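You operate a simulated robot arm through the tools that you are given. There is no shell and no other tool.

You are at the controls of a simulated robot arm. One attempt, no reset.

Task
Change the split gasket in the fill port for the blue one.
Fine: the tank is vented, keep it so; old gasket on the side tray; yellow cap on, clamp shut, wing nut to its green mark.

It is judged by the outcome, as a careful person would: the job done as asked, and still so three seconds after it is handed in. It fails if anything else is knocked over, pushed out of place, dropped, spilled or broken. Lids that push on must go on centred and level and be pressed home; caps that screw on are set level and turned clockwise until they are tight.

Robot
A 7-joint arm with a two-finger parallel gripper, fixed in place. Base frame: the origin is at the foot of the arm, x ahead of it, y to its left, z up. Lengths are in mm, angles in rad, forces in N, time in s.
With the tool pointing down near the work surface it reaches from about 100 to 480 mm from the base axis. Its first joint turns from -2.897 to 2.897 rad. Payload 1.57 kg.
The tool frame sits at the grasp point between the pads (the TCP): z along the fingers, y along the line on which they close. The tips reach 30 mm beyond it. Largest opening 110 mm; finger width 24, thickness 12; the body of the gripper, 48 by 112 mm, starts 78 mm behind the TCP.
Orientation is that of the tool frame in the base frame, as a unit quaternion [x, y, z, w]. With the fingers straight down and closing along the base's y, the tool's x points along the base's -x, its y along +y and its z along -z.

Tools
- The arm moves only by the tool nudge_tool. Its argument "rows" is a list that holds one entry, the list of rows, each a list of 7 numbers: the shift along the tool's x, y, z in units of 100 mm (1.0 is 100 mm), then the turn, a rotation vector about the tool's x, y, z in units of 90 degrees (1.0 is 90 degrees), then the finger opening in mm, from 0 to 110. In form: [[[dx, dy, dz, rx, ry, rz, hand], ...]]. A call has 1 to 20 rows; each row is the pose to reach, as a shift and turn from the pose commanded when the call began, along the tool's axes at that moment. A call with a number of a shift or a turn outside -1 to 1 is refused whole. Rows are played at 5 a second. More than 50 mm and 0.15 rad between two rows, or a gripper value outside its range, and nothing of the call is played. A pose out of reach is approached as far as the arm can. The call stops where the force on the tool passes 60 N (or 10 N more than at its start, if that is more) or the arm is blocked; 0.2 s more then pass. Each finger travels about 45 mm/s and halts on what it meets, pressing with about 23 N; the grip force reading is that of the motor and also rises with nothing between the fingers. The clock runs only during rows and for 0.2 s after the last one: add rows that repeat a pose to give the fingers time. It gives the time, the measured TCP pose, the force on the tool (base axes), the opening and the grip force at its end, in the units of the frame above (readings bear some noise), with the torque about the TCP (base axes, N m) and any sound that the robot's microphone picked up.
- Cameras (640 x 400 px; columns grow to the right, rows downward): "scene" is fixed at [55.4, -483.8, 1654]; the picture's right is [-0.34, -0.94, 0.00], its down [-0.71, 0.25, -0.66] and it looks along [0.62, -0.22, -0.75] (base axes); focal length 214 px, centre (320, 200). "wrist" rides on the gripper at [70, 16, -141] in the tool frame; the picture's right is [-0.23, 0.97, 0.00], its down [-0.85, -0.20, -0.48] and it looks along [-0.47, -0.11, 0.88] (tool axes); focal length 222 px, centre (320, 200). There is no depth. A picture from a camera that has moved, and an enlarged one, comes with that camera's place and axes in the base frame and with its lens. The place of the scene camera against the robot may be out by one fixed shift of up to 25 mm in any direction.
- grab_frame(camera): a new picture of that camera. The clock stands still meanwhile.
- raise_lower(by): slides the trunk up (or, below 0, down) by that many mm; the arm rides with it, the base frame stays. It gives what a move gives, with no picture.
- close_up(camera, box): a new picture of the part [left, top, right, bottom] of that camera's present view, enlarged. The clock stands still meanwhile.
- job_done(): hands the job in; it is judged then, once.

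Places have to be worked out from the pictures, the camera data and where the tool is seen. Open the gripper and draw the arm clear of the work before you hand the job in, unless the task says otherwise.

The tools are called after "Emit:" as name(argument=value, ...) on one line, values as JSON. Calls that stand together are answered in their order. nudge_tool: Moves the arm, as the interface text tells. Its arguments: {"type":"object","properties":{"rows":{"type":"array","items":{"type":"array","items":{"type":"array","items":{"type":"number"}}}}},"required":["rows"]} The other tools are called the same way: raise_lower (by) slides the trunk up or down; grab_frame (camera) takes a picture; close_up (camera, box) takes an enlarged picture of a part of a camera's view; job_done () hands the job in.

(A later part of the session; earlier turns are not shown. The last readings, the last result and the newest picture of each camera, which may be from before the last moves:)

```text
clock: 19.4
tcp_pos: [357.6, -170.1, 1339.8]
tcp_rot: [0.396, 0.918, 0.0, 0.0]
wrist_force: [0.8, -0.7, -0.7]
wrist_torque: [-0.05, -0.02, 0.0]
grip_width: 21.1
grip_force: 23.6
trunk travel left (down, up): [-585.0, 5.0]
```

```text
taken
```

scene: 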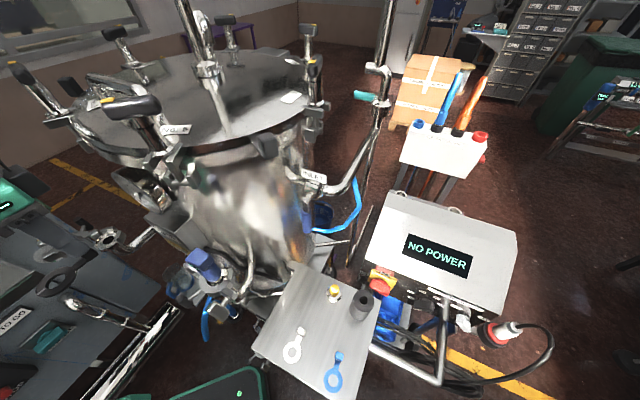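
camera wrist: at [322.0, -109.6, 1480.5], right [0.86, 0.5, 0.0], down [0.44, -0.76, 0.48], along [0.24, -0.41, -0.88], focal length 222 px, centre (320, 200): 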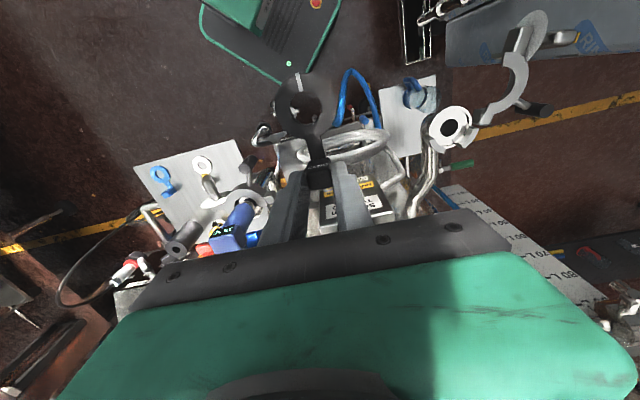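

Probe head is at about (310,-326), top about z 1260; at z 1340 the held gasket passes above it. I continue around toward the tray.

Emit:
nudge_tool(rows=[[[0, -0.2, 0, 0, 0, 0, 5], [0, -0.45, 0, 0, 0, 0, 5], [0.05, -0.7, 0, 0, 0, 0, 5], [0.1, -0.9, 0, 0, 0, 0, 5], [0.1, -1.0, 0, 0, 0, 0, 5]]])

Emit:
nudge_tool(rows=[[[0, -0.2, 0, 0, 0, 0, 5], [-0.1, -0.45, 0, 0, 0, 0, 5], [-0.2, -0.7, 0, 0, 0, 0, 5], [-0.3, -0.9, 0, 0, 0, 0, 5], [-0.4, -1.0, 0, 0, 0, 0, 5], [-0.4, -1.0, 0, 0, 0, 0, 5]]])

Emit:
grab_frame(camera="wrist")

Emit:
grab_frame(camera="scene")

```text
clock: 20.6
tcp_pos: [276.5, -232.1, 1343.1]
tcp_rot: [0.395, 0.918, -0.001, 0.0]
wrist_force: [-0.5, 0.0, -0.1]
wrist_torque: [-0.02, -0.03, -0.02]
grip_width: 21.3
grip_force: 23.1
trunk travel left (down, up): [-585.0, 5.0]
```

```text
clock: 22.0
tcp_pos: [232.8, -328.9, 1341.6]
tcp_rot: [0.396, 0.918, -0.001, -0.001]
wrist_force: [0.2, 0.6, 0.1]
wrist_torque: [0.0, -0.03, 0.02]
grip_width: 20.8
grip_force: 23.0
trunk travel left (down, up): [-585.0, 5.0]
```

```text
taken
camera wrist: at [196.7, -267.4, 1481.2], right [0.86, 0.5, 0.0], down [0.44, -0.76, 0.48], along [0.24, -0.41, -0.88], focal length 222 px, centre (320, 200)
```

wrist: 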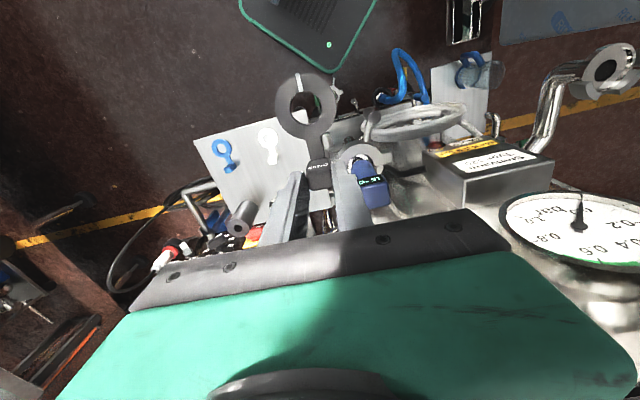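

```text
taken
```

scene: 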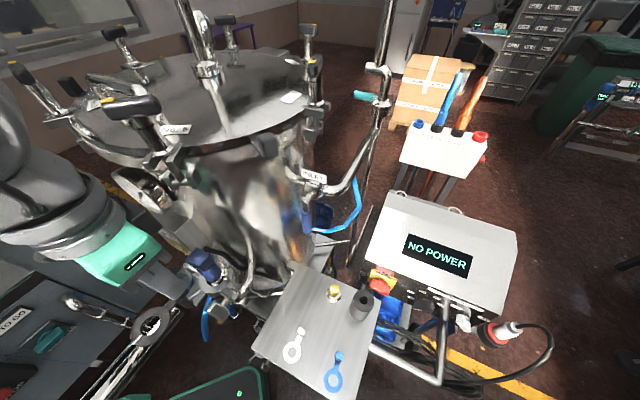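

The gasket ring hangs toward the base side and everything is clear. I move out over the tray spot (268,-495), still at height.

Emit:
nudge_tool(rows=[[[-0.2, -0.1, 0, 0, 0, 0, 5], [-0.5, -0.28, 0, 0, 0, 0, 5], [-0.8, -0.45, 0, 0, 0, 0, 5], [-0.8, -0.45, 0, 0, 0, 0, 5]]])

Emit:
nudge_tool(rows=[[[-0.3, -0.2, 0.1, 0, 0, 0, 5], [-0.6, -0.4, 0.3, 0, 0, 0, 5], [-0.66, -0.44, 0.6, 0, 0, 0, 5], [-0.66, -0.44, 0.6, 0, 0, 0, 5]]])

Emit:
grab_frame(camera="wrist")

Emit:
grab_frame(camera="scene")

```text
clock: 23.0
tcp_pos: [252.7, -419.7, 1339.5]
tcp_rot: [0.395, 0.919, -0.001, 0.001]
wrist_force: [-0.7, 0.8, -0.7]
wrist_torque: [0.01, -0.04, 0.02]
grip_width: 21.5
grip_force: 23.2
trunk travel left (down, up): [-585.0, 5.0]
```

```text
clock: 24.0
tcp_pos: [265.1, -497.3, 1281.2]
tcp_rot: [0.395, 0.919, 0.0, 0.0]
wrist_force: [0.0, 0.2, -0.5]
wrist_torque: [-0.02, 0.0, -0.04]
grip_width: 21.2
grip_force: 23.1
trunk travel left (down, up): [-585.0, 5.0]
```

```text
taken
camera wrist: at [229.3, -437.4, 1421.2], right [0.86, 0.5, 0.0], down [0.44, -0.76, 0.48], along [0.24, -0.41, -0.88], focal length 222 px, centre (320, 200)
```

wrist: 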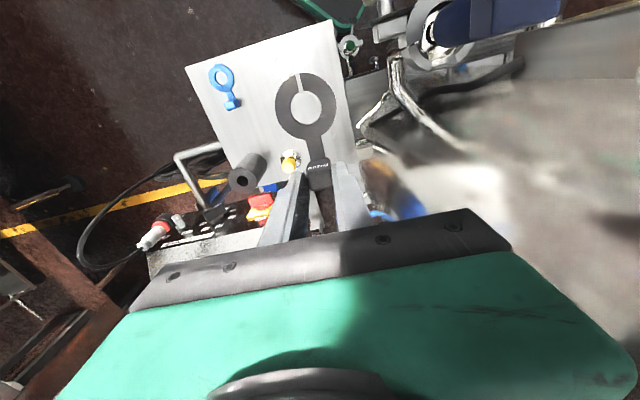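

```text
taken
```

scene: 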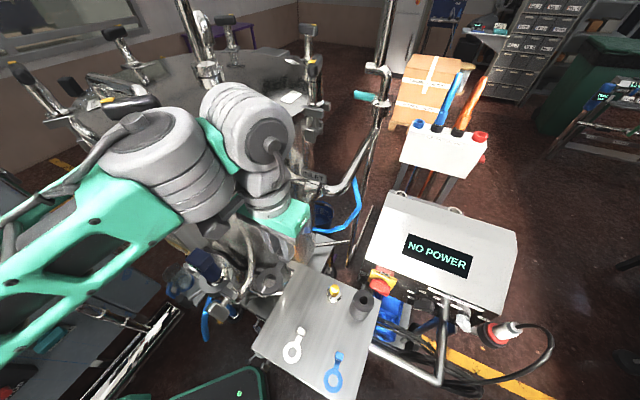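

The arm reaches over the tray well with elbow high. I descend 200 mm in two steps and look again.

Emit:
nudge_tool(rows=[[[0, 0, 0.2, 0, 0, 0, 5], [0, 0, 0.45, 0, 0, 0, 5], [0, 0, 0.7, 0, 0, 0, 5], [0, 0, 0.9, 0, 0, 0, 5], [0, 0, 1.0, 0, 0, 0, 5]]])

Emit:
nudge_tool(rows=[[[0, 0, 0.2, 0, 0, 0, 5], [0, 0, 0.45, 0, 0, 0, 5], [0, 0, 0.7, 0, 0, 0, 5], [0, 0, 0.9, 0, 0, 0, 5], [0, 0, 1.0, 0, 0, 0, 5], [0, 0, 1.0, 0, 0, 0, 5]]])

Emit:
grab_frame(camera="wrist")

Emit:
grab_frame(camera="scene")

```text
clock: 25.2
tcp_pos: [269.0, -495.6, 1183.0]
tcp_rot: [0.396, 0.918, -0.001, -0.001]
wrist_force: [0.4, 0.0, -0.4]
wrist_torque: [-0.01, 0.02, 0.0]
grip_width: 21.1
grip_force: 23.1
trunk travel left (down, up): [-585.0, 5.0]
```

```text
clock: 26.6
tcp_pos: [268.9, -496.4, 1081.1]
tcp_rot: [0.396, 0.918, -0.001, -0.001]
wrist_force: [-0.1, 0.3, -0.6]
wrist_torque: [-0.04, -0.03, -0.02]
grip_width: 21.1
grip_force: 22.8
trunk travel left (down, up): [-585.0, 5.0]
```

```text
taken
camera wrist: at [233.7, -435.8, 1221.0], right [0.86, 0.5, 0.0], down [0.44, -0.76, 0.48], along [0.24, -0.41, -0.88], focal length 222 px, centre (320, 200)
```

wrist: 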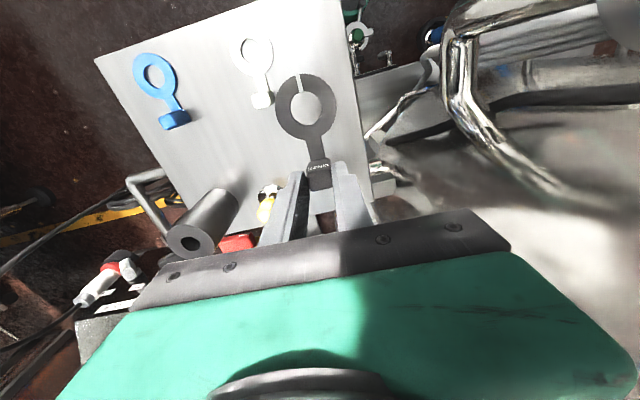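

```text
taken
```

scene: 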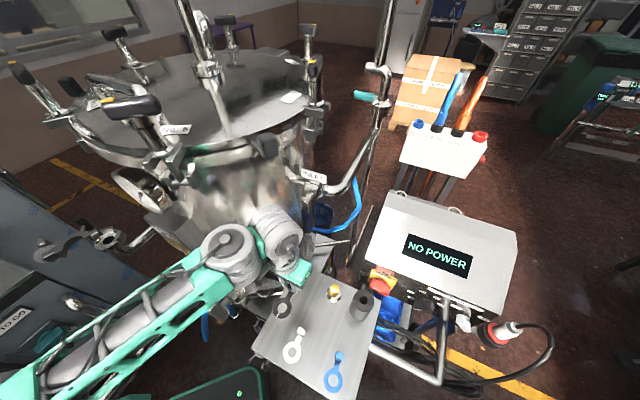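

The forearm now passes close over the probe clamp in the scene view. Before going lower, I check that clearance.

Emit:
close_up(camera="scene", box=[140, 180, 380, 330])

Emit:
close_up(camera="scene", box=[0, 200, 320, 400])

Emit:
close_up(camera="wrist", box=[80, 0, 400, 200])

```text
2.67 times, centred on (260, 255) of scene
camera zoom: at [55.4, -483.8, 1654.0], right [-0.34, -0.94, 0.0], down [-0.71, 0.25, -0.66], along [0.62, -0.22, -0.75], focal length 572 px, centre (480, 53)
```

zoom: 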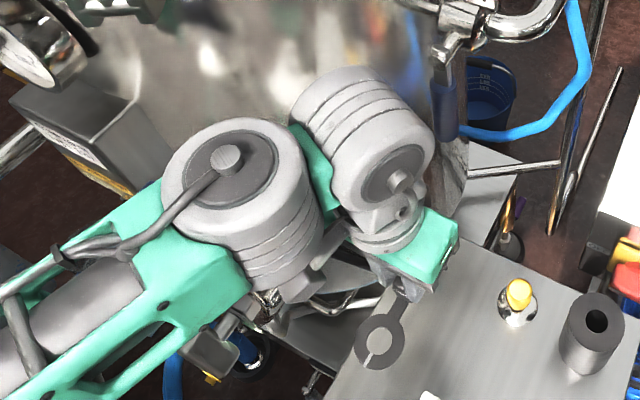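

```text
2.00 times, centred on (160, 300) of scene
camera zoom: at [55.4, -483.8, 1654.0], right [-0.34, -0.94, 0.0], down [-0.71, 0.25, -0.66], along [0.62, -0.22, -0.75], focal length 429 px, centre (640, 0)
```

zoom: 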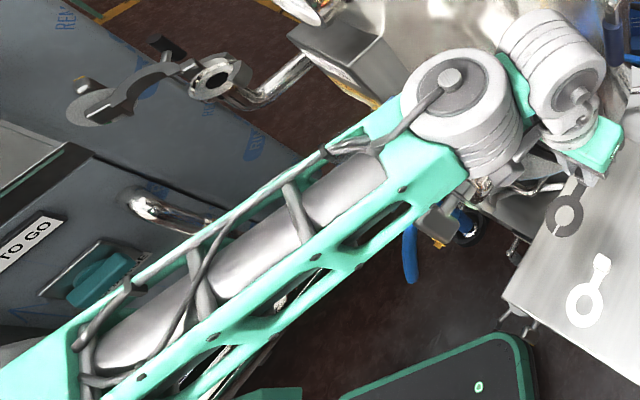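

```text
2.00 times, centred on (240, 100) of wrist
camera zoom: at [233.7, -435.8, 1221.0], right [0.86, 0.5, 0.0], down [0.44, -0.76, 0.48], along [0.24, -0.41, -0.88], focal length 444 px, centre (480, 400)
```

zoom: 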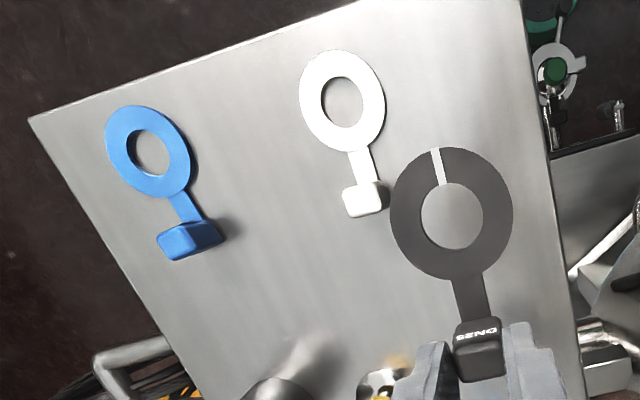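

The forearm is too near the probe for a lower pose here, so I back up. I'll use a spot farther toward -x instead: ring centre (101,-496), midway between the white and blue gaskets (about 12 mm clear each side).

Emit:
nudge_tool(rows=[[[0, 0, -0.3, 0, 0, 0, 5], [0, 0, -0.6, 0, 0, 0, 5], [0.1, -0.2, -0.8, 0, 0, 0, 5], [0.25, -0.5, -0.8, 0, 0, 0, 5], [0.4, -0.8, -0.8, 0, 0, 0, 5], [0.5, -0.95, -0.8, 0, 0, 0, 5], [0.5, -0.95, -0.8, 0, 0, 0, 5]]])

Emit:
nudge_tool(rows=[[[0.05, -0.1, 0.1, 0, 0, 0, 5], [0.13, -0.27, 0.2, 0, 0, 0, 5], [0.13, -0.27, 0.5, 0, 0, 0, 5], [0.13, -0.27, 0.8, 0, 0, 0, 5], [0.13, -0.27, 0.8, 0, 0, 0, 5]]])

Emit:
grab_frame(camera="wrist")

Emit:
grab_frame(camera="scene")

```text
clock: 28.2
tcp_pos: [164.3, -522.8, 1160.4]
tcp_rot: [0.396, 0.918, -0.001, 0.0]
wrist_force: [0.8, -0.5, -0.2]
wrist_torque: [-0.05, -0.03, 0.02]
grip_width: 21.5
grip_force: 22.9
trunk travel left (down, up): [-585.0, 5.0]
```

```text
clock: 29.4
tcp_pos: [135.4, -535.1, 1080.0]
tcp_rot: [0.396, 0.918, -0.001, 0.0]
wrist_force: [-1.0, -0.1, -1.1]
wrist_torque: [-0.03, -0.02, 0.04]
grip_width: 21.3
grip_force: 23.5
trunk travel left (down, up): [-585.0, 5.0]
```

```text
taken
camera wrist: at [99.3, -473.2, 1219.3], right [0.86, 0.5, 0.0], down [0.44, -0.76, 0.48], along [0.24, -0.41, -0.88], focal length 222 px, centre (320, 200)
```

wrist: 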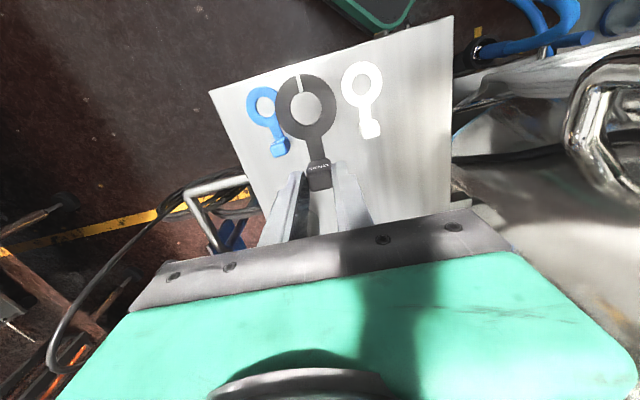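

```text
taken
```

scene: 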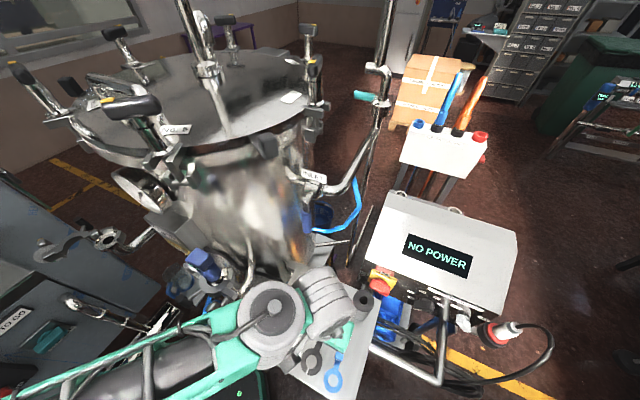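

The probe is untouched and the forearm now passes clear of it. I descend another 100 mm and check spacing between the two other gaskets.

Emit:
nudge_tool(rows=[[[0.0, 0, 0.2, 0, 0, 0, 5], [0, 0, 0.4, 0, 0, 0, 5], [0, 0, 0.6, 0, 0, 0, 5], [0, 0, 0.8, 0, 0, 0, 5], [0, 0, 1.0, 0, 0, 0, 5], [0, 0, 1.0, 0, 0, 0, 5]]])

Emit:
grab_frame(camera="wrist")

Emit:
close_up(camera="wrist", box=[160, 20, 480, 220])

Emit:
grab_frame(camera="scene")

```text
clock: 30.8
tcp_pos: [134.9, -536.9, 981.3]
tcp_rot: [0.395, 0.919, -0.001, 0.0]
wrist_force: [0.6, 0.2, -1.0]
wrist_torque: [-0.02, -0.03, 0.03]
grip_width: 21.2
grip_force: 23.5
trunk travel left (down, up): [-585.0, 5.0]
```

```text
taken
camera wrist: at [99.4, -474.1, 1121.5], right [0.86, 0.5, 0.0], down [0.44, -0.76, 0.48], along [0.24, -0.41, -0.88], focal length 222 px, centre (320, 200)
```

wrist: 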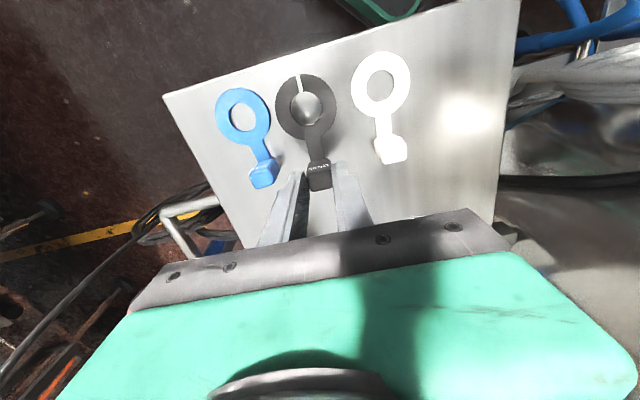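

```text
2.00 times, centred on (320, 120) of wrist
camera zoom: at [99.4, -474.1, 1121.5], right [0.86, 0.5, 0.0], down [0.44, -0.76, 0.48], along [0.24, -0.41, -0.88], focal length 444 px, centre (320, 360)
```

zoom: 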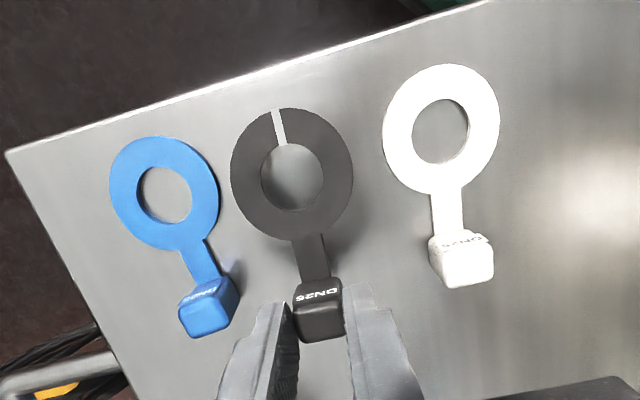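

```text
taken
```

scene: 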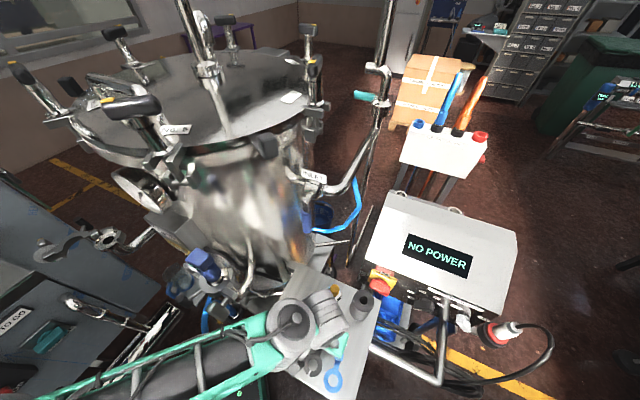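

Spacing is good; I shift 4 mm away from the blue one and lower to just above the tray plane.

Emit:
nudge_tool(rows=[[[0.0, 0.04, 0.1, 0, 0, 0, 5], [0, 0.04, 0.2, 0, 0, 0, 5], [0, 0.04, 0.3, 0, 0, 0, 5], [0, 0.04, 0.37, 0, 0, 0, 5], [0, 0.04, 0.37, 0, 0, 0, 5]]])

Emit:
close_up(camera="wrist", box=[160, 20, 480, 220])

```text
clock: 32.0
tcp_pos: [138.9, -534.5, 948.9]
tcp_rot: [0.395, 0.919, -0.005, 0.002]
wrist_force: [2.6, -3.0, 29.6]
wrist_torque: [-0.05, -0.11, 0.04]
grip_width: 21.8
grip_force: 23.5
trunk travel left (down, up): [-585.0, 5.0]
```

```text
2.00 times, centred on (320, 120) of wrist
camera zoom: at [103.5, -472.0, 1088.1], right [0.86, 0.5, 0.0], down [0.44, -0.75, 0.49], along [0.24, -0.42, -0.87], focal length 444 px, centre (320, 360)
```

zoom: 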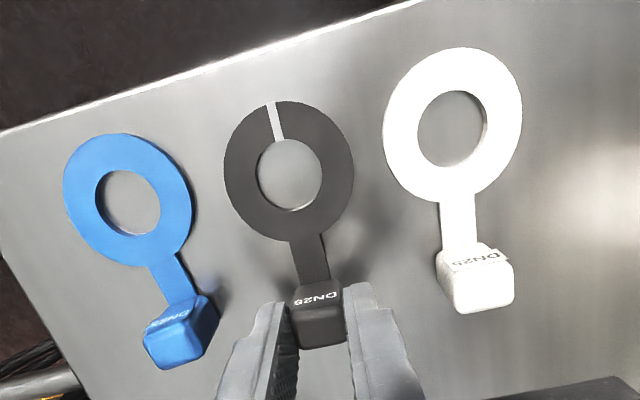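

The gasket is on the tray (30 N contact). I relieve the push by 5 mm, then open just enough to release.

Emit:
nudge_tool(rows=[[[0.0, 0, -0.03, 0, 0, 0, 5], [0, 0, -0.05, 0, 0, 0, 5], [0, 0, -0.05, 0, 0, 0, 25], [0, 0, -0.05, 0, 0, 0, 32], [0, 0, -0.05, 0, 0, 0, 36], [0, 0, -0.05, 0, 0, 0, 36]]])

Emit:
close_up(camera="wrist", box=[160, 20, 480, 220])

```text
clock: 33.4
tcp_pos: [139.5, -532.9, 949.2]
tcp_rot: [0.396, 0.918, -0.001, 0.0]
wrist_force: [0.2, -0.1, -0.3]
wrist_torque: [0.0, -0.01, 0.01]
grip_width: 36.2
grip_force: 0.1
trunk travel left (down, up): [-585.0, 5.0]
```

```text
2.00 times, centred on (320, 120) of wrist
camera zoom: at [102.4, -471.6, 1088.7], right [0.86, 0.5, 0.0], down [0.44, -0.76, 0.48], along [0.24, -0.41, -0.88], focal length 444 px, centre (320, 360)
```

zoom: 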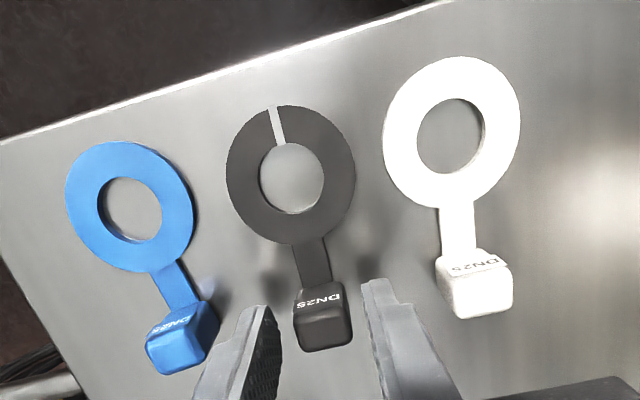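

Old gasket released flat on the tray. I lift 60 mm, shift over the blue tab at about (92,-573) and turn 5° to match its direction.

Emit:
nudge_tool(rows=[[[0.0, 0, -0.1, 0, 0, 0, 36], [0, 0, -0.3, 0, 0, 0, 38], [0, 0, -0.6, 0, 0, 0, 42], [0.015, -0.25, -0.6, 0, 0, -0.03, 46], [0.035, -0.5, -0.6, 0, 0, -0.058, 46], [0.035, -0.615, -0.6, 0, 0, -0.058, 46], [0.035, -0.615, -0.6, 0, 0, -0.058, 46]]])

Emit:
grab_frame(camera="wrist")

Emit:
close_up(camera="wrist", box=[160, 20, 480, 220])

```text
clock: 35.0
tcp_pos: [91.2, -570.3, 1008.6]
tcp_rot: [0.353, 0.936, -0.001, 0.0]
wrist_force: [0.2, 0.6, -0.5]
wrist_torque: [0.01, 0.0, 0.02]
grip_width: 46.1
grip_force: 0.1
trunk travel left (down, up): [-585.0, 5.0]
```

```text
taken
camera wrist: at [49.8, -513.7, 1148.5], right [0.81, 0.58, 0.0], down [0.51, -0.71, 0.48], along [0.28, -0.39, -0.88], focal length 222 px, centre (320, 200)
```

wrist: 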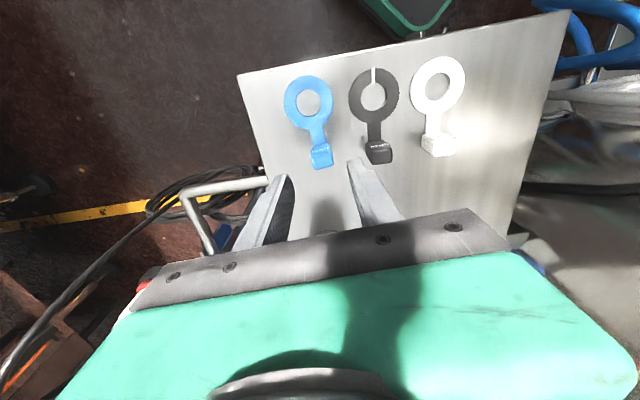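

```text
2.00 times, centred on (320, 120) of wrist
camera zoom: at [49.8, -513.7, 1148.5], right [0.81, 0.58, 0.0], down [0.51, -0.71, 0.48], along [0.28, -0.39, -0.88], focal length 444 px, centre (320, 360)
```

zoom: 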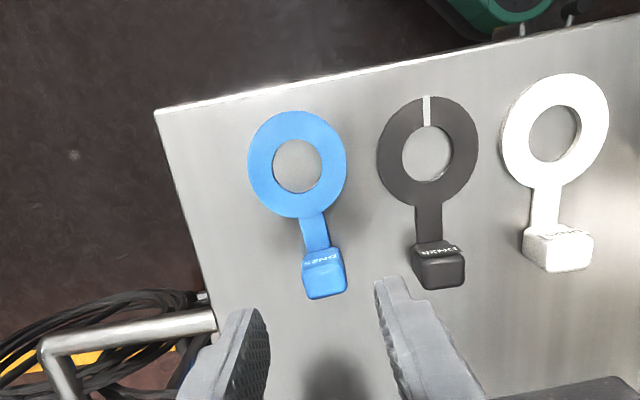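

Aligned within about 1 mm. I descend to z 946 and close on the blue tab.

Emit:
nudge_tool(rows=[[[0, 0.008, 0.2, 0, 0, 0, 46], [0, 0.008, 0.4, 0, 0, 0, 46], [0, 0.008, 0.56, 0, 0, 0, 46], [0, 0.008, 0.62, 0, 0, 0, 46], [0, 0.008, 0.62, 0, 0, 0, 46]]])

Emit:
close_up(camera="wrist", box=[160, 20, 480, 220])

```text
clock: 36.2
tcp_pos: [90.6, -572.2, 946.6]
tcp_rot: [0.353, 0.935, -0.001, -0.001]
wrist_force: [0.5, 0.3, 0.5]
wrist_torque: [-0.03, -0.04, 0.01]
grip_width: 46.0
grip_force: 0.1
trunk travel left (down, up): [-585.0, 5.0]
```

```text
2.00 times, centred on (320, 120) of wrist
camera zoom: at [49.3, -514.6, 1087.3], right [0.81, 0.58, 0.0], down [0.51, -0.71, 0.48], along [0.28, -0.39, -0.88], focal length 444 px, centre (320, 360)
```

zoom: 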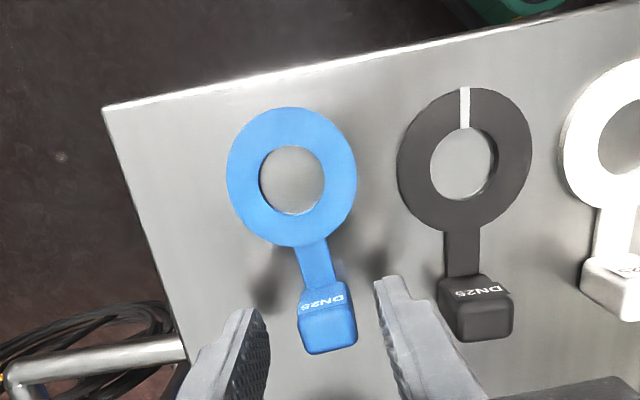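

The blue ring sits in the view exactly where the old one did when held, so the grasp matches. I close.

Emit:
nudge_tool(rows=[[[0, 0, 0, 0, 0, 0, 30], [0, 0, 0, 0, 0, 0, 15], [0, 0, 0, 0, 0, 0, 5], [0, 0, 0, 0, 0, 0, 5], [0, 0, 0, 0, 0, 0, 5]]])

Emit:
nudge_tool(rows=[[[0, 0, -0.05, 0, 0, 0, 5], [0, 0, -0.15, 0, 0, 0, 5], [0, 0, -0.35, 0, 0, 0, 5], [0, 0, -0.6, 0, 0, 0, 5], [0, 0, -0.9, 0, 0, 0, 5], [0, 0, -0.9, 0, 0, 0, 5]]])

Emit:
grab_frame(camera="wrist")

Emit:
close_up(camera="wrist", box=[160, 20, 480, 220])

```text
clock: 37.4
tcp_pos: [91.8, -571.2, 948.5]
tcp_rot: [0.354, 0.935, 0.0, 0.0]
wrist_force: [1.4, 0.0, 2.0]
wrist_torque: [0.05, -0.03, 0.03]
grip_width: 21.1
grip_force: 22.9
trunk travel left (down, up): [-585.0, 5.0]
```

```text
clock: 38.8
tcp_pos: [91.9, -572.2, 1037.9]
tcp_rot: [0.353, 0.936, 0.0, -0.001]
wrist_force: [-0.1, -1.3, -0.8]
wrist_torque: [0.02, -0.02, 0.01]
grip_width: 21.3
grip_force: 22.7
trunk travel left (down, up): [-585.0, 5.0]
```

```text
taken
camera wrist: at [50.9, -514.6, 1177.2], right [0.81, 0.58, 0.0], down [0.51, -0.71, 0.48], along [0.28, -0.39, -0.88], focal length 222 px, centre (320, 200)
```

wrist: 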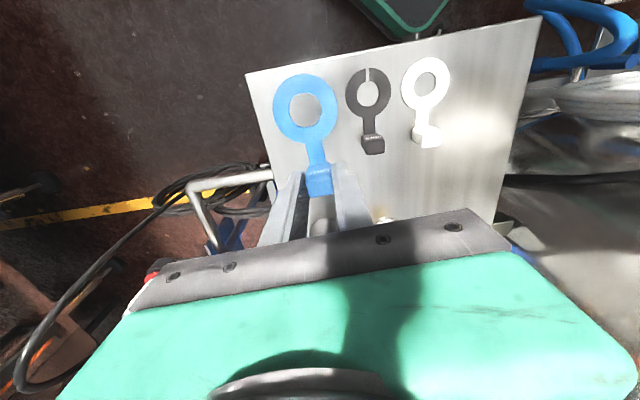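

```text
2.00 times, centred on (320, 120) of wrist
camera zoom: at [50.9, -514.6, 1177.2], right [0.81, 0.58, 0.0], down [0.51, -0.71, 0.48], along [0.28, -0.39, -0.88], focal length 444 px, centre (320, 360)
```

zoom: 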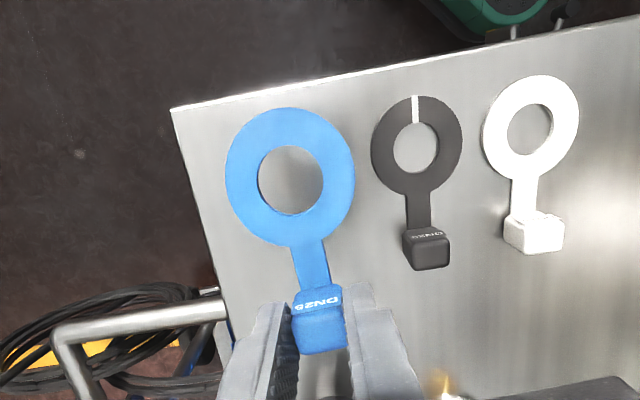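

Blue gasket is held squarely. I lift and retrace the inner, high path back toward the port.

Emit:
nudge_tool(rows=[[[0, 0, -0.3, 0, 0, 0, 5], [0, 0, -0.6, 0, 0, 0, 5], [0, 0, -1.0, 0, 0, 0, 5]]])

Emit:
nudge_tool(rows=[[[0.1, 0.2, -0.3, 0, 0, 0, 5], [0.2, 0.4, -0.6, 0, 0, 0, 5], [0.33, 0.6, -0.85, 0, 0, 0, 5], [0.43, 0.77, -1.0, 0, 0, 0, 5], [0.43, 0.77, -1.0, 0, 0, 0, 5]]])

Emit:
nudge_tool(rows=[[[0.1, 0.2, -0.3, 0, 0, 0, 5], [0.2, 0.4, -0.6, 0, 0, 0, 5], [0.33, 0.6, -0.85, 0, 0, 0, 5], [0.43, 0.77, -1.0, 0, 0, 0, 5], [0.43, 0.77, -1.0, 0, 0, 0, 5]]])

Emit:
grab_frame(camera="wrist")

Emit:
grab_frame(camera="scene")

```text
clock: 39.6
tcp_pos: [93.3, -571.9, 1138.9]
tcp_rot: [0.354, 0.935, 0.0, -0.001]
wrist_force: [0.0, 0.4, -1.3]
wrist_torque: [-0.03, 0.05, 0.03]
grip_width: 21.2
grip_force: 23.5
trunk travel left (down, up): [-585.0, 5.0]
```

```text
clock: 40.8
tcp_pos: [112.6, -484.8, 1237.9]
tcp_rot: [0.353, 0.936, 0.0, -0.001]
wrist_force: [0.1, 0.3, -0.2]
wrist_torque: [-0.04, -0.02, -0.01]
grip_width: 21.2
grip_force: 23.2
trunk travel left (down, up): [-585.0, 5.0]
```

```text
clock: 42.0
tcp_pos: [131.1, -396.8, 1338.0]
tcp_rot: [0.353, 0.935, -0.001, -0.002]
wrist_force: [0.5, 0.0, -1.1]
wrist_torque: [0.0, -0.01, -0.03]
grip_width: 21.3
grip_force: 23.4
trunk travel left (down, up): [-585.0, 5.0]
```

```text
taken
camera wrist: at [88.7, -339.9, 1477.4], right [0.81, 0.58, 0.0], down [0.51, -0.71, 0.48], along [0.28, -0.39, -0.88], focal length 222 px, centre (320, 200)
```

wrist: 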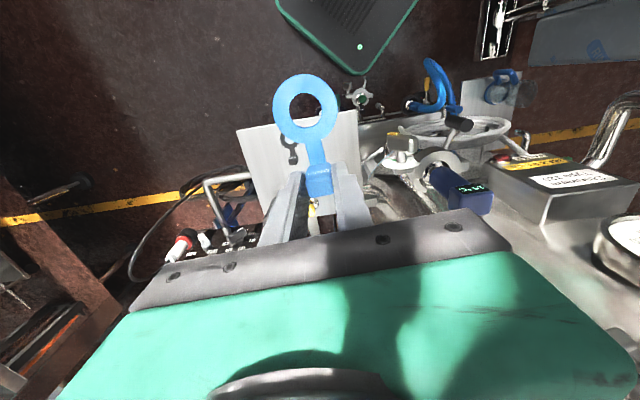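

```text
taken
```

scene: 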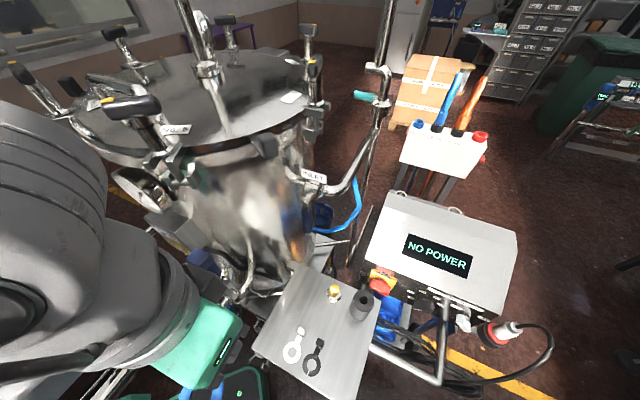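

Clear. I continue along the tool's +y direction, staying above the probe head and inside the gauge.

Emit:
nudge_tool(rows=[[[0, 0.25, 0, 0, 0, 0, 5], [0, 0.55, 0, 0, 0, 0, 5], [0, 0.85, 0, 0, 0, 0, 5], [0, 1.0, 0, 0, 0, 0, 5]]])

Emit:
nudge_tool(rows=[[[0, 0.25, 0, 0, 0, 0, 5], [0, 0.55, 0, 0, 0, 0, 5], [0, 0.85, 0, 0, 0, 0, 5], [0, 1.0, 0, 0, 0, 0, 5]]])

Emit:
nudge_tool(rows=[[[0, 0.25, 0, 0, 0, 0, 5], [0, 0.55, 0, 0, 0, 0, 5], [0, 0.85, 0, 0, 0, 0.03, 5], [0, 1.0, 0, 0, 0, 0.058, 5], [0, 1.0, 0, 0, 0, 0.058, 5]]])

Emit:
grab_frame(camera="wrist")

```text
clock: 43.0
tcp_pos: [195.9, -322.6, 1337.0]
tcp_rot: [0.353, 0.936, 0.0, -0.001]
wrist_force: [-0.9, -0.1, -0.3]
wrist_torque: [-0.03, 0.0, 0.02]
grip_width: 21.0
grip_force: 23.2
trunk travel left (down, up): [-585.0, 5.0]
```

```text
clock: 44.0
tcp_pos: [262.4, -247.3, 1337.2]
tcp_rot: [0.353, 0.936, -0.001, 0.0]
wrist_force: [-0.3, -0.7, -0.7]
wrist_torque: [-0.04, 0.03, 0.01]
grip_width: 20.9
grip_force: 22.7
trunk travel left (down, up): [-585.0, 5.0]
```

```text
clock: 45.2
tcp_pos: [328.2, -173.9, 1338.3]
tcp_rot: [0.396, 0.918, -0.001, 0.0]
wrist_force: [0.4, 0.4, -0.8]
wrist_torque: [-0.03, -0.04, 0.01]
grip_width: 21.0
grip_force: 23.2
trunk travel left (down, up): [-585.0, 5.0]
```

```text
taken
camera wrist: at [291.8, -114.0, 1477.6], right [0.86, 0.5, 0.0], down [0.44, -0.76, 0.48], along [0.24, -0.41, -0.88], focal length 222 px, centre (320, 200)
```

wrist: 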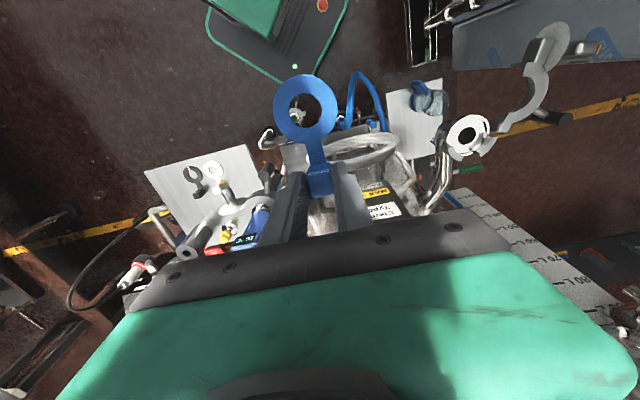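

Next, on toward the port at the same height.

Emit:
nudge_tool(rows=[[[0, 0.25, 0, 0, 0, 0, 5], [-0.03, 0.55, 0, 0, 0, 0, 5], [-0.07, 0.85, 0, 0, 0, 0, 5], [-0.1, 1.0, 0, 0, 0, 0, 5]]])

Emit:
nudge_tool(rows=[[[-0.2, 0.25, 0, 0, 0, 0, 5], [-0.4, 0.5, 0.1, 0, 0, 0, 5], [-0.6, 0.75, 0.2, 0, 0, 0, 5], [-0.75, 0.9, 0.35, 0, 0, 0, 5], [-0.75, 0.9, 0.35, 0, 0, 0, 5]]])

Emit:
grab_frame(camera="wrist")

```text
clock: 46.2
tcp_pos: [407.7, -114.5, 1337.3]
tcp_rot: [0.397, 0.918, -0.001, 0.0]
wrist_force: [0.3, -0.3, -0.5]
wrist_torque: [0.03, 0.02, 0.01]
grip_width: 21.2
grip_force: 23.1
trunk travel left (down, up): [-585.0, 5.0]
```

```text
clock: 47.4
tcp_pos: [528.2, -106.7, 1301.8]
tcp_rot: [0.396, 0.918, -0.001, 0.0]
wrist_force: [0.2, -0.1, -0.7]
wrist_torque: [-0.01, -0.03, 0.01]
grip_width: 21.2
grip_force: 23.0
trunk travel left (down, up): [-585.0, 5.0]
```

```text
taken
camera wrist: at [492.1, -45.8, 1441.9], right [0.86, 0.5, 0.0], down [0.44, -0.76, 0.48], along [0.24, -0.41, -0.88], focal length 222 px, centre (320, 200)
```

wrist: 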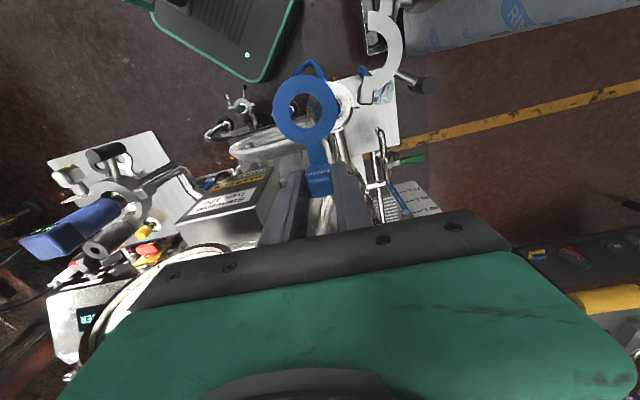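

I centre over the seated grasp position and descend to about 25 mm above the ferrule to check alignment.

Emit:
nudge_tool(rows=[[[-0.1, 0.11, 0, 0, 0, 0, 5], [-0.195, 0.205, 0, 0, 0, 0, 5], [-0.195, 0.205, 0.3, 0, 0, 0, 5], [-0.195, 0.205, 0.6, 0, 0, 0, 5], [-0.195, 0.205, 0.85, 0, 0, 0, 5], [-0.195, 0.205, 1.0, 0, 0, 0, 5], [-0.195, 0.205, 1.0, 0, 0, 0, 5]]])

Emit:
close_up(camera="wrist", box=[240, 60, 400, 160])

Emit:
close_up(camera="scene", box=[60, 205, 156, 265])

```text
clock: 49.0
tcp_pos: [550.8, -105.5, 1200.9]
tcp_rot: [0.396, 0.918, -0.001, 0.0]
wrist_force: [0.9, 0.3, -0.9]
wrist_torque: [-0.06, -0.02, 0.04]
grip_width: 21.4
grip_force: 22.8
trunk travel left (down, up): [-585.0, 5.0]
```

```text
4.00 times, centred on (320, 110) of wrist
camera zoom: at [515.8, -44.5, 1341.2], right [0.86, 0.5, 0.0], down [0.44, -0.76, 0.48], along [0.24, -0.41, -0.88], focal length 888 px, centre (320, 560)
```

zoom: 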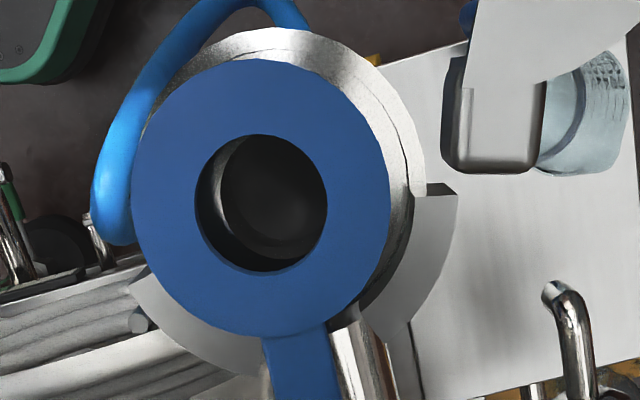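

```text
6.67 times, centred on (108, 235) of scene
camera zoom: at [55.4, -483.8, 1654.0], right [-0.34, -0.94, 0.0], down [-0.71, 0.25, -0.66], along [0.62, -0.22, -0.75], focal length 1430 px, centre (1733, -33)
```

zoom: 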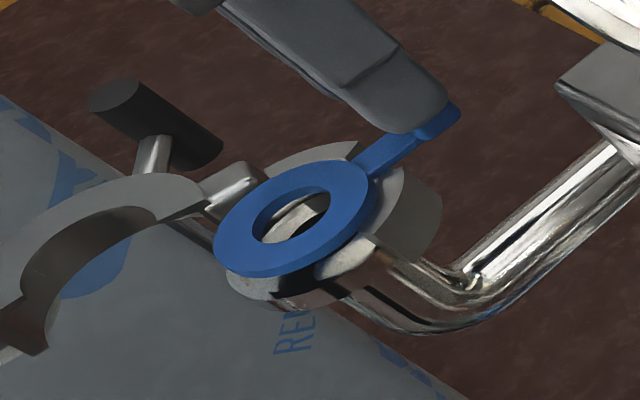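

It reads 6 mm short in x, and the view agrees (ferrule shows on the right). I correct by that amount.

Emit:
nudge_tool(rows=[[[-0.025, 0.02, 0, 0, 0, 0, 5], [-0.046, 0.042, 0, 0, 0, 0, 5], [-0.046, 0.042, 0.05, 0, 0, 0, 5], [-0.046, 0.042, 0.05, 0, 0, 0, 5]]])

Emit:
close_up(camera="wrist", box=[240, 60, 400, 160])

Emit:
close_up(camera="scene", box=[60, 205, 156, 265])

```text
clock: 50.0
tcp_pos: [559.5, -106.3, 1200.4]
tcp_rot: [0.396, 0.918, 0.0, 0.004]
wrist_force: [1.4, -2.6, 20.2]
wrist_torque: [0.57, 0.12, -0.07]
grip_width: 21.1
grip_force: 22.8
trunk travel left (down, up): [-585.0, 5.0]
```

```text
4.00 times, centred on (320, 110) of wrist
camera zoom: at [521.8, -45.2, 1339.7], right [0.86, 0.5, 0.0], down [0.44, -0.76, 0.48], along [0.25, -0.42, -0.88], focal length 888 px, centre (320, 560)
```

zoom: 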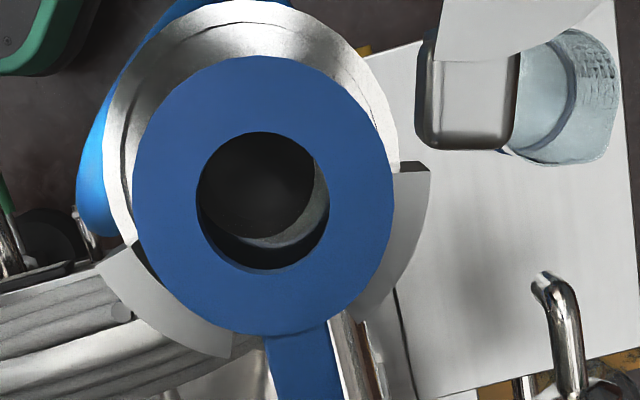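

```text
6.67 times, centred on (108, 235) of scene
camera zoom: at [55.4, -483.8, 1654.0], right [-0.34, -0.94, 0.0], down [-0.71, 0.25, -0.66], along [0.62, -0.22, -0.75], focal length 1430 px, centre (1733, -33)
```

zoom: 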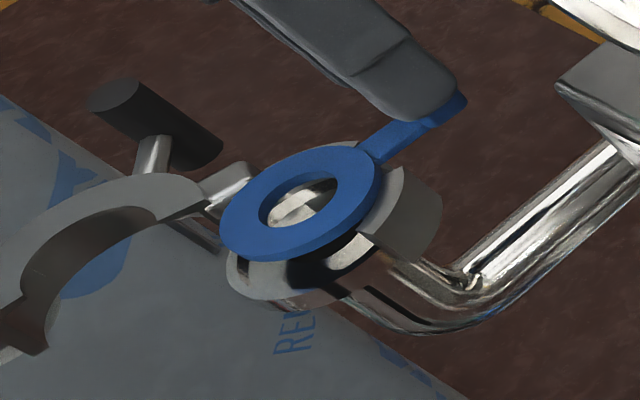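

It touched the clamp rim (20 N): the ring is about 8 mm too far toward the tab side. I lift off 10 mm and bring it back.

Emit:
nudge_tool(rows=[[[0, 0, -0.06, 0, 0, 0, 5], [0, 0, -0.12, 0, 0, 0, 5], [0.06, -0.02, -0.12, 0, 0, 0, 5], [0.06, -0.02, -0.12, 0, 0, 0, 5], [0.06, -0.02, -0.12, 0, 0, 0, 5]]])

Emit:
close_up(camera="wrist", box=[240, 60, 400, 160])

Emit:
close_up(camera="wrist", box=[240, 100, 400, 200])

Emit:
close_up(camera="scene", box=[60, 205, 156, 265])

```text
clock: 51.2
tcp_pos: [555.1, -101.9, 1210.0]
tcp_rot: [0.396, 0.918, -0.001, 0.0]
wrist_force: [0.2, -0.1, -0.4]
wrist_torque: [-0.04, -0.04, -0.02]
grip_width: 21.2
grip_force: 23.1
trunk travel left (down, up): [-585.0, 5.0]
```

```text
4.00 times, centred on (320, 110) of wrist
camera zoom: at [517.8, -40.6, 1348.7], right [0.86, 0.5, 0.0], down [0.44, -0.76, 0.48], along [0.24, -0.41, -0.88], focal length 888 px, centre (320, 560)
```

zoom: 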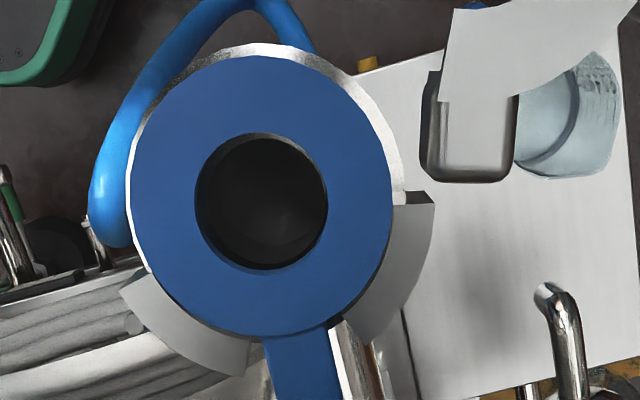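

```text
4.00 times, centred on (320, 150) of wrist
camera zoom: at [517.8, -40.6, 1348.7], right [0.86, 0.5, 0.0], down [0.44, -0.76, 0.48], along [0.24, -0.41, -0.88], focal length 888 px, centre (320, 400)
```

zoom: 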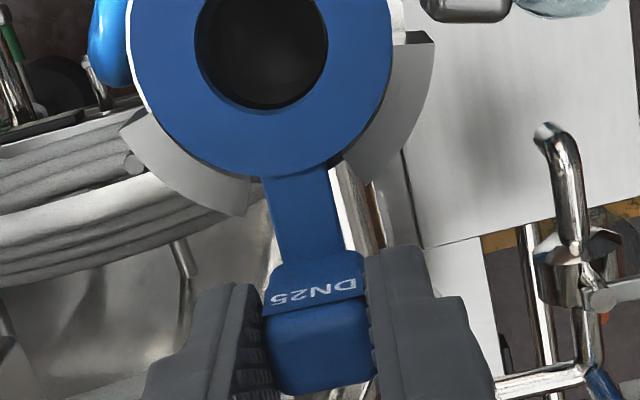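

```text
6.67 times, centred on (108, 235) of scene
camera zoom: at [55.4, -483.8, 1654.0], right [-0.34, -0.94, 0.0], down [-0.71, 0.25, -0.66], along [0.62, -0.22, -0.75], focal length 1430 px, centre (1733, -33)
```

zoom: 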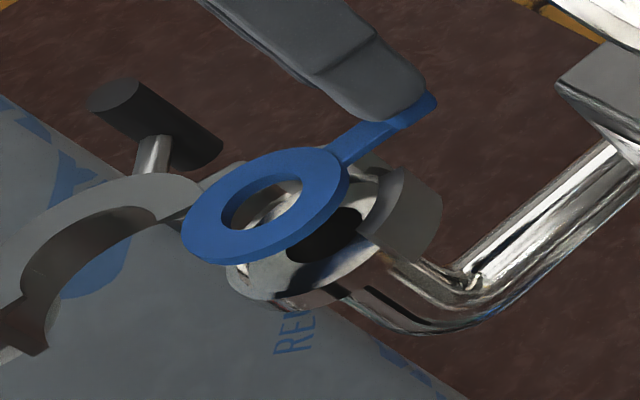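

Now the ring sits within 2 mm of centre by my computation (ferrule at (520,-67)). I apply the last 2 mm and lower by 14 mm to check for free passage into the clamp half.

Emit:
nudge_tool(rows=[[[-0.02, -0.012, 0, 0, 0, 0, 5], [-0.02, -0.012, 0.05, 0, 0, 0, 5], [-0.02, -0.012, 0.1, 0, 0, 0, 5], [-0.02, -0.012, 0.14, 0, 0, 0, 5], [-0.02, -0.012, 0.14, 0, 0, 0, 5]]])

Emit:
close_up(camera="wrist", box=[240, 60, 400, 160])

Emit:
close_up(camera="scene", box=[60, 205, 156, 265])

```text
clock: 52.4
tcp_pos: [554.5, -105.6, 1195.4]
tcp_rot: [0.396, 0.918, -0.002, -0.001]
wrist_force: [-0.7, 0.9, -0.5]
wrist_torque: [0.01, -0.03, 0.01]
grip_width: 21.1
grip_force: 22.5
trunk travel left (down, up): [-585.0, 5.0]
```

```text
4.00 times, centred on (320, 110) of wrist
camera zoom: at [518.2, -44.1, 1334.5], right [0.86, 0.5, 0.0], down [0.44, -0.76, 0.48], along [0.24, -0.41, -0.88], focal length 888 px, centre (320, 560)
```

zoom: 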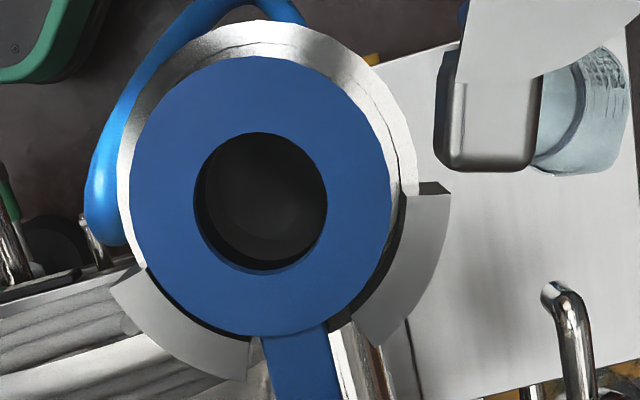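

```text
6.67 times, centred on (108, 235) of scene
camera zoom: at [55.4, -483.8, 1654.0], right [-0.34, -0.94, 0.0], down [-0.71, 0.25, -0.66], along [0.62, -0.22, -0.75], focal length 1430 px, centre (1733, -33)
```

zoom: 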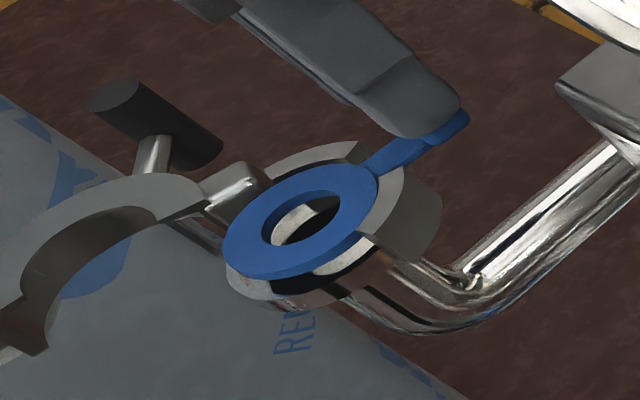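

No contact and the ring is entering inside the clamp half, well centred to about 1 mm. I lower the rest toward the seat, with a 1 mm trim.

Emit:
nudge_tool(rows=[[[0, 0.008, 0.04, 0, 0, 0, 5], [0, 0.008, 0.08, 0, 0, 0, 5], [0, 0.008, 0.12, 0, 0, 0, 5], [0, 0.008, 0.12, 0, 0, 0, 5]]])

Emit:
close_up(camera="wrist", box=[240, 60, 400, 160])

Emit:
close_up(camera="scene", box=[60, 205, 156, 265])

```text
clock: 53.4
tcp_pos: [554.7, -104.7, 1184.1]
tcp_rot: [0.395, 0.919, 0.0, 0.003]
wrist_force: [4.3, -3.2, 23.8]
wrist_torque: [0.25, 0.18, -0.03]
grip_width: 21.6
grip_force: 23.4
trunk travel left (down, up): [-585.0, 5.0]
```

```text
4.00 times, centred on (320, 110) of wrist
camera zoom: at [518.2, -43.8, 1324.5], right [0.86, 0.5, 0.0], down [0.44, -0.76, 0.48], along [0.25, -0.42, -0.88], focal length 888 px, centre (320, 560)
```

zoom: 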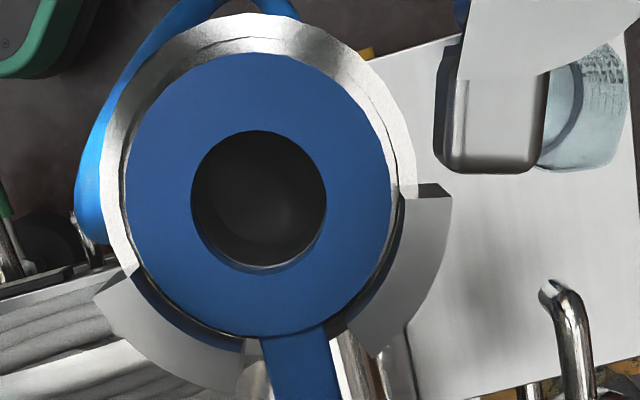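

```text
6.67 times, centred on (108, 235) of scene
camera zoom: at [55.4, -483.8, 1654.0], right [-0.34, -0.94, 0.0], down [-0.71, 0.25, -0.66], along [0.62, -0.22, -0.75], focal length 1430 px, centre (1733, -33)
```

zoom: 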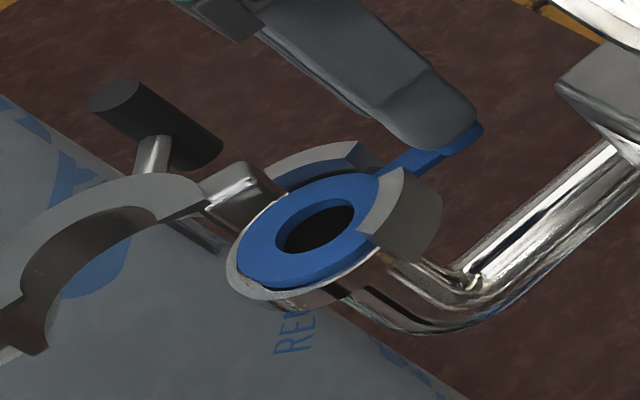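

It has made contact (24 N) at TCP z 1184, and from the scene view it lies in the ferrule like the old one did. I ease off 1 mm and open to release.

Emit:
nudge_tool(rows=[[[0, 0, -0.01, 0, 0, 0, 5], [0, 0, -0.01, 0, 0, 0, 25], [0, 0, -0.01, 0, 0, 0, 36], [0, 0, -0.01, 0, 0, 0, 46], [0, 0, -0.01, 0, 0, 0, 46]]])

Emit:
close_up(camera="wrist", box=[240, 60, 400, 160])

Emit:
close_up(camera="scene", box=[60, 205, 156, 265])

```text
clock: 54.6
tcp_pos: [555.1, -104.6, 1183.5]
tcp_rot: [0.396, 0.918, -0.001, 0.0]
wrist_force: [-1.0, -0.5, -0.5]
wrist_torque: [0.0, -0.03, 0.0]
grip_width: 46.0
grip_force: 0.1
trunk travel left (down, up): [-585.0, 5.0]
```

```text
4.00 times, centred on (320, 110) of wrist
camera zoom: at [519.2, -43.4, 1322.7], right [0.86, 0.5, 0.0], down [0.44, -0.76, 0.48], along [0.24, -0.41, -0.88], focal length 888 px, centre (320, 560)
```

zoom: 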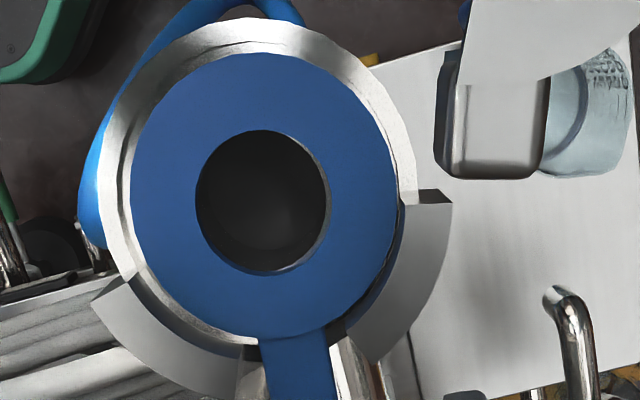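

```text
6.67 times, centred on (108, 235) of scene
camera zoom: at [55.4, -483.8, 1654.0], right [-0.34, -0.94, 0.0], down [-0.71, 0.25, -0.66], along [0.62, -0.22, -0.75], focal length 1430 px, centre (1733, -33)
```

zoom: 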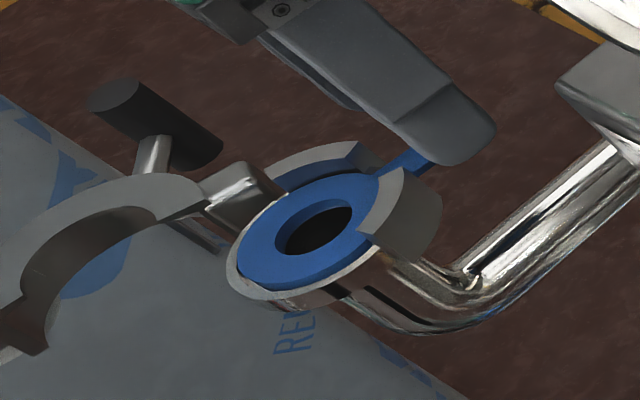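

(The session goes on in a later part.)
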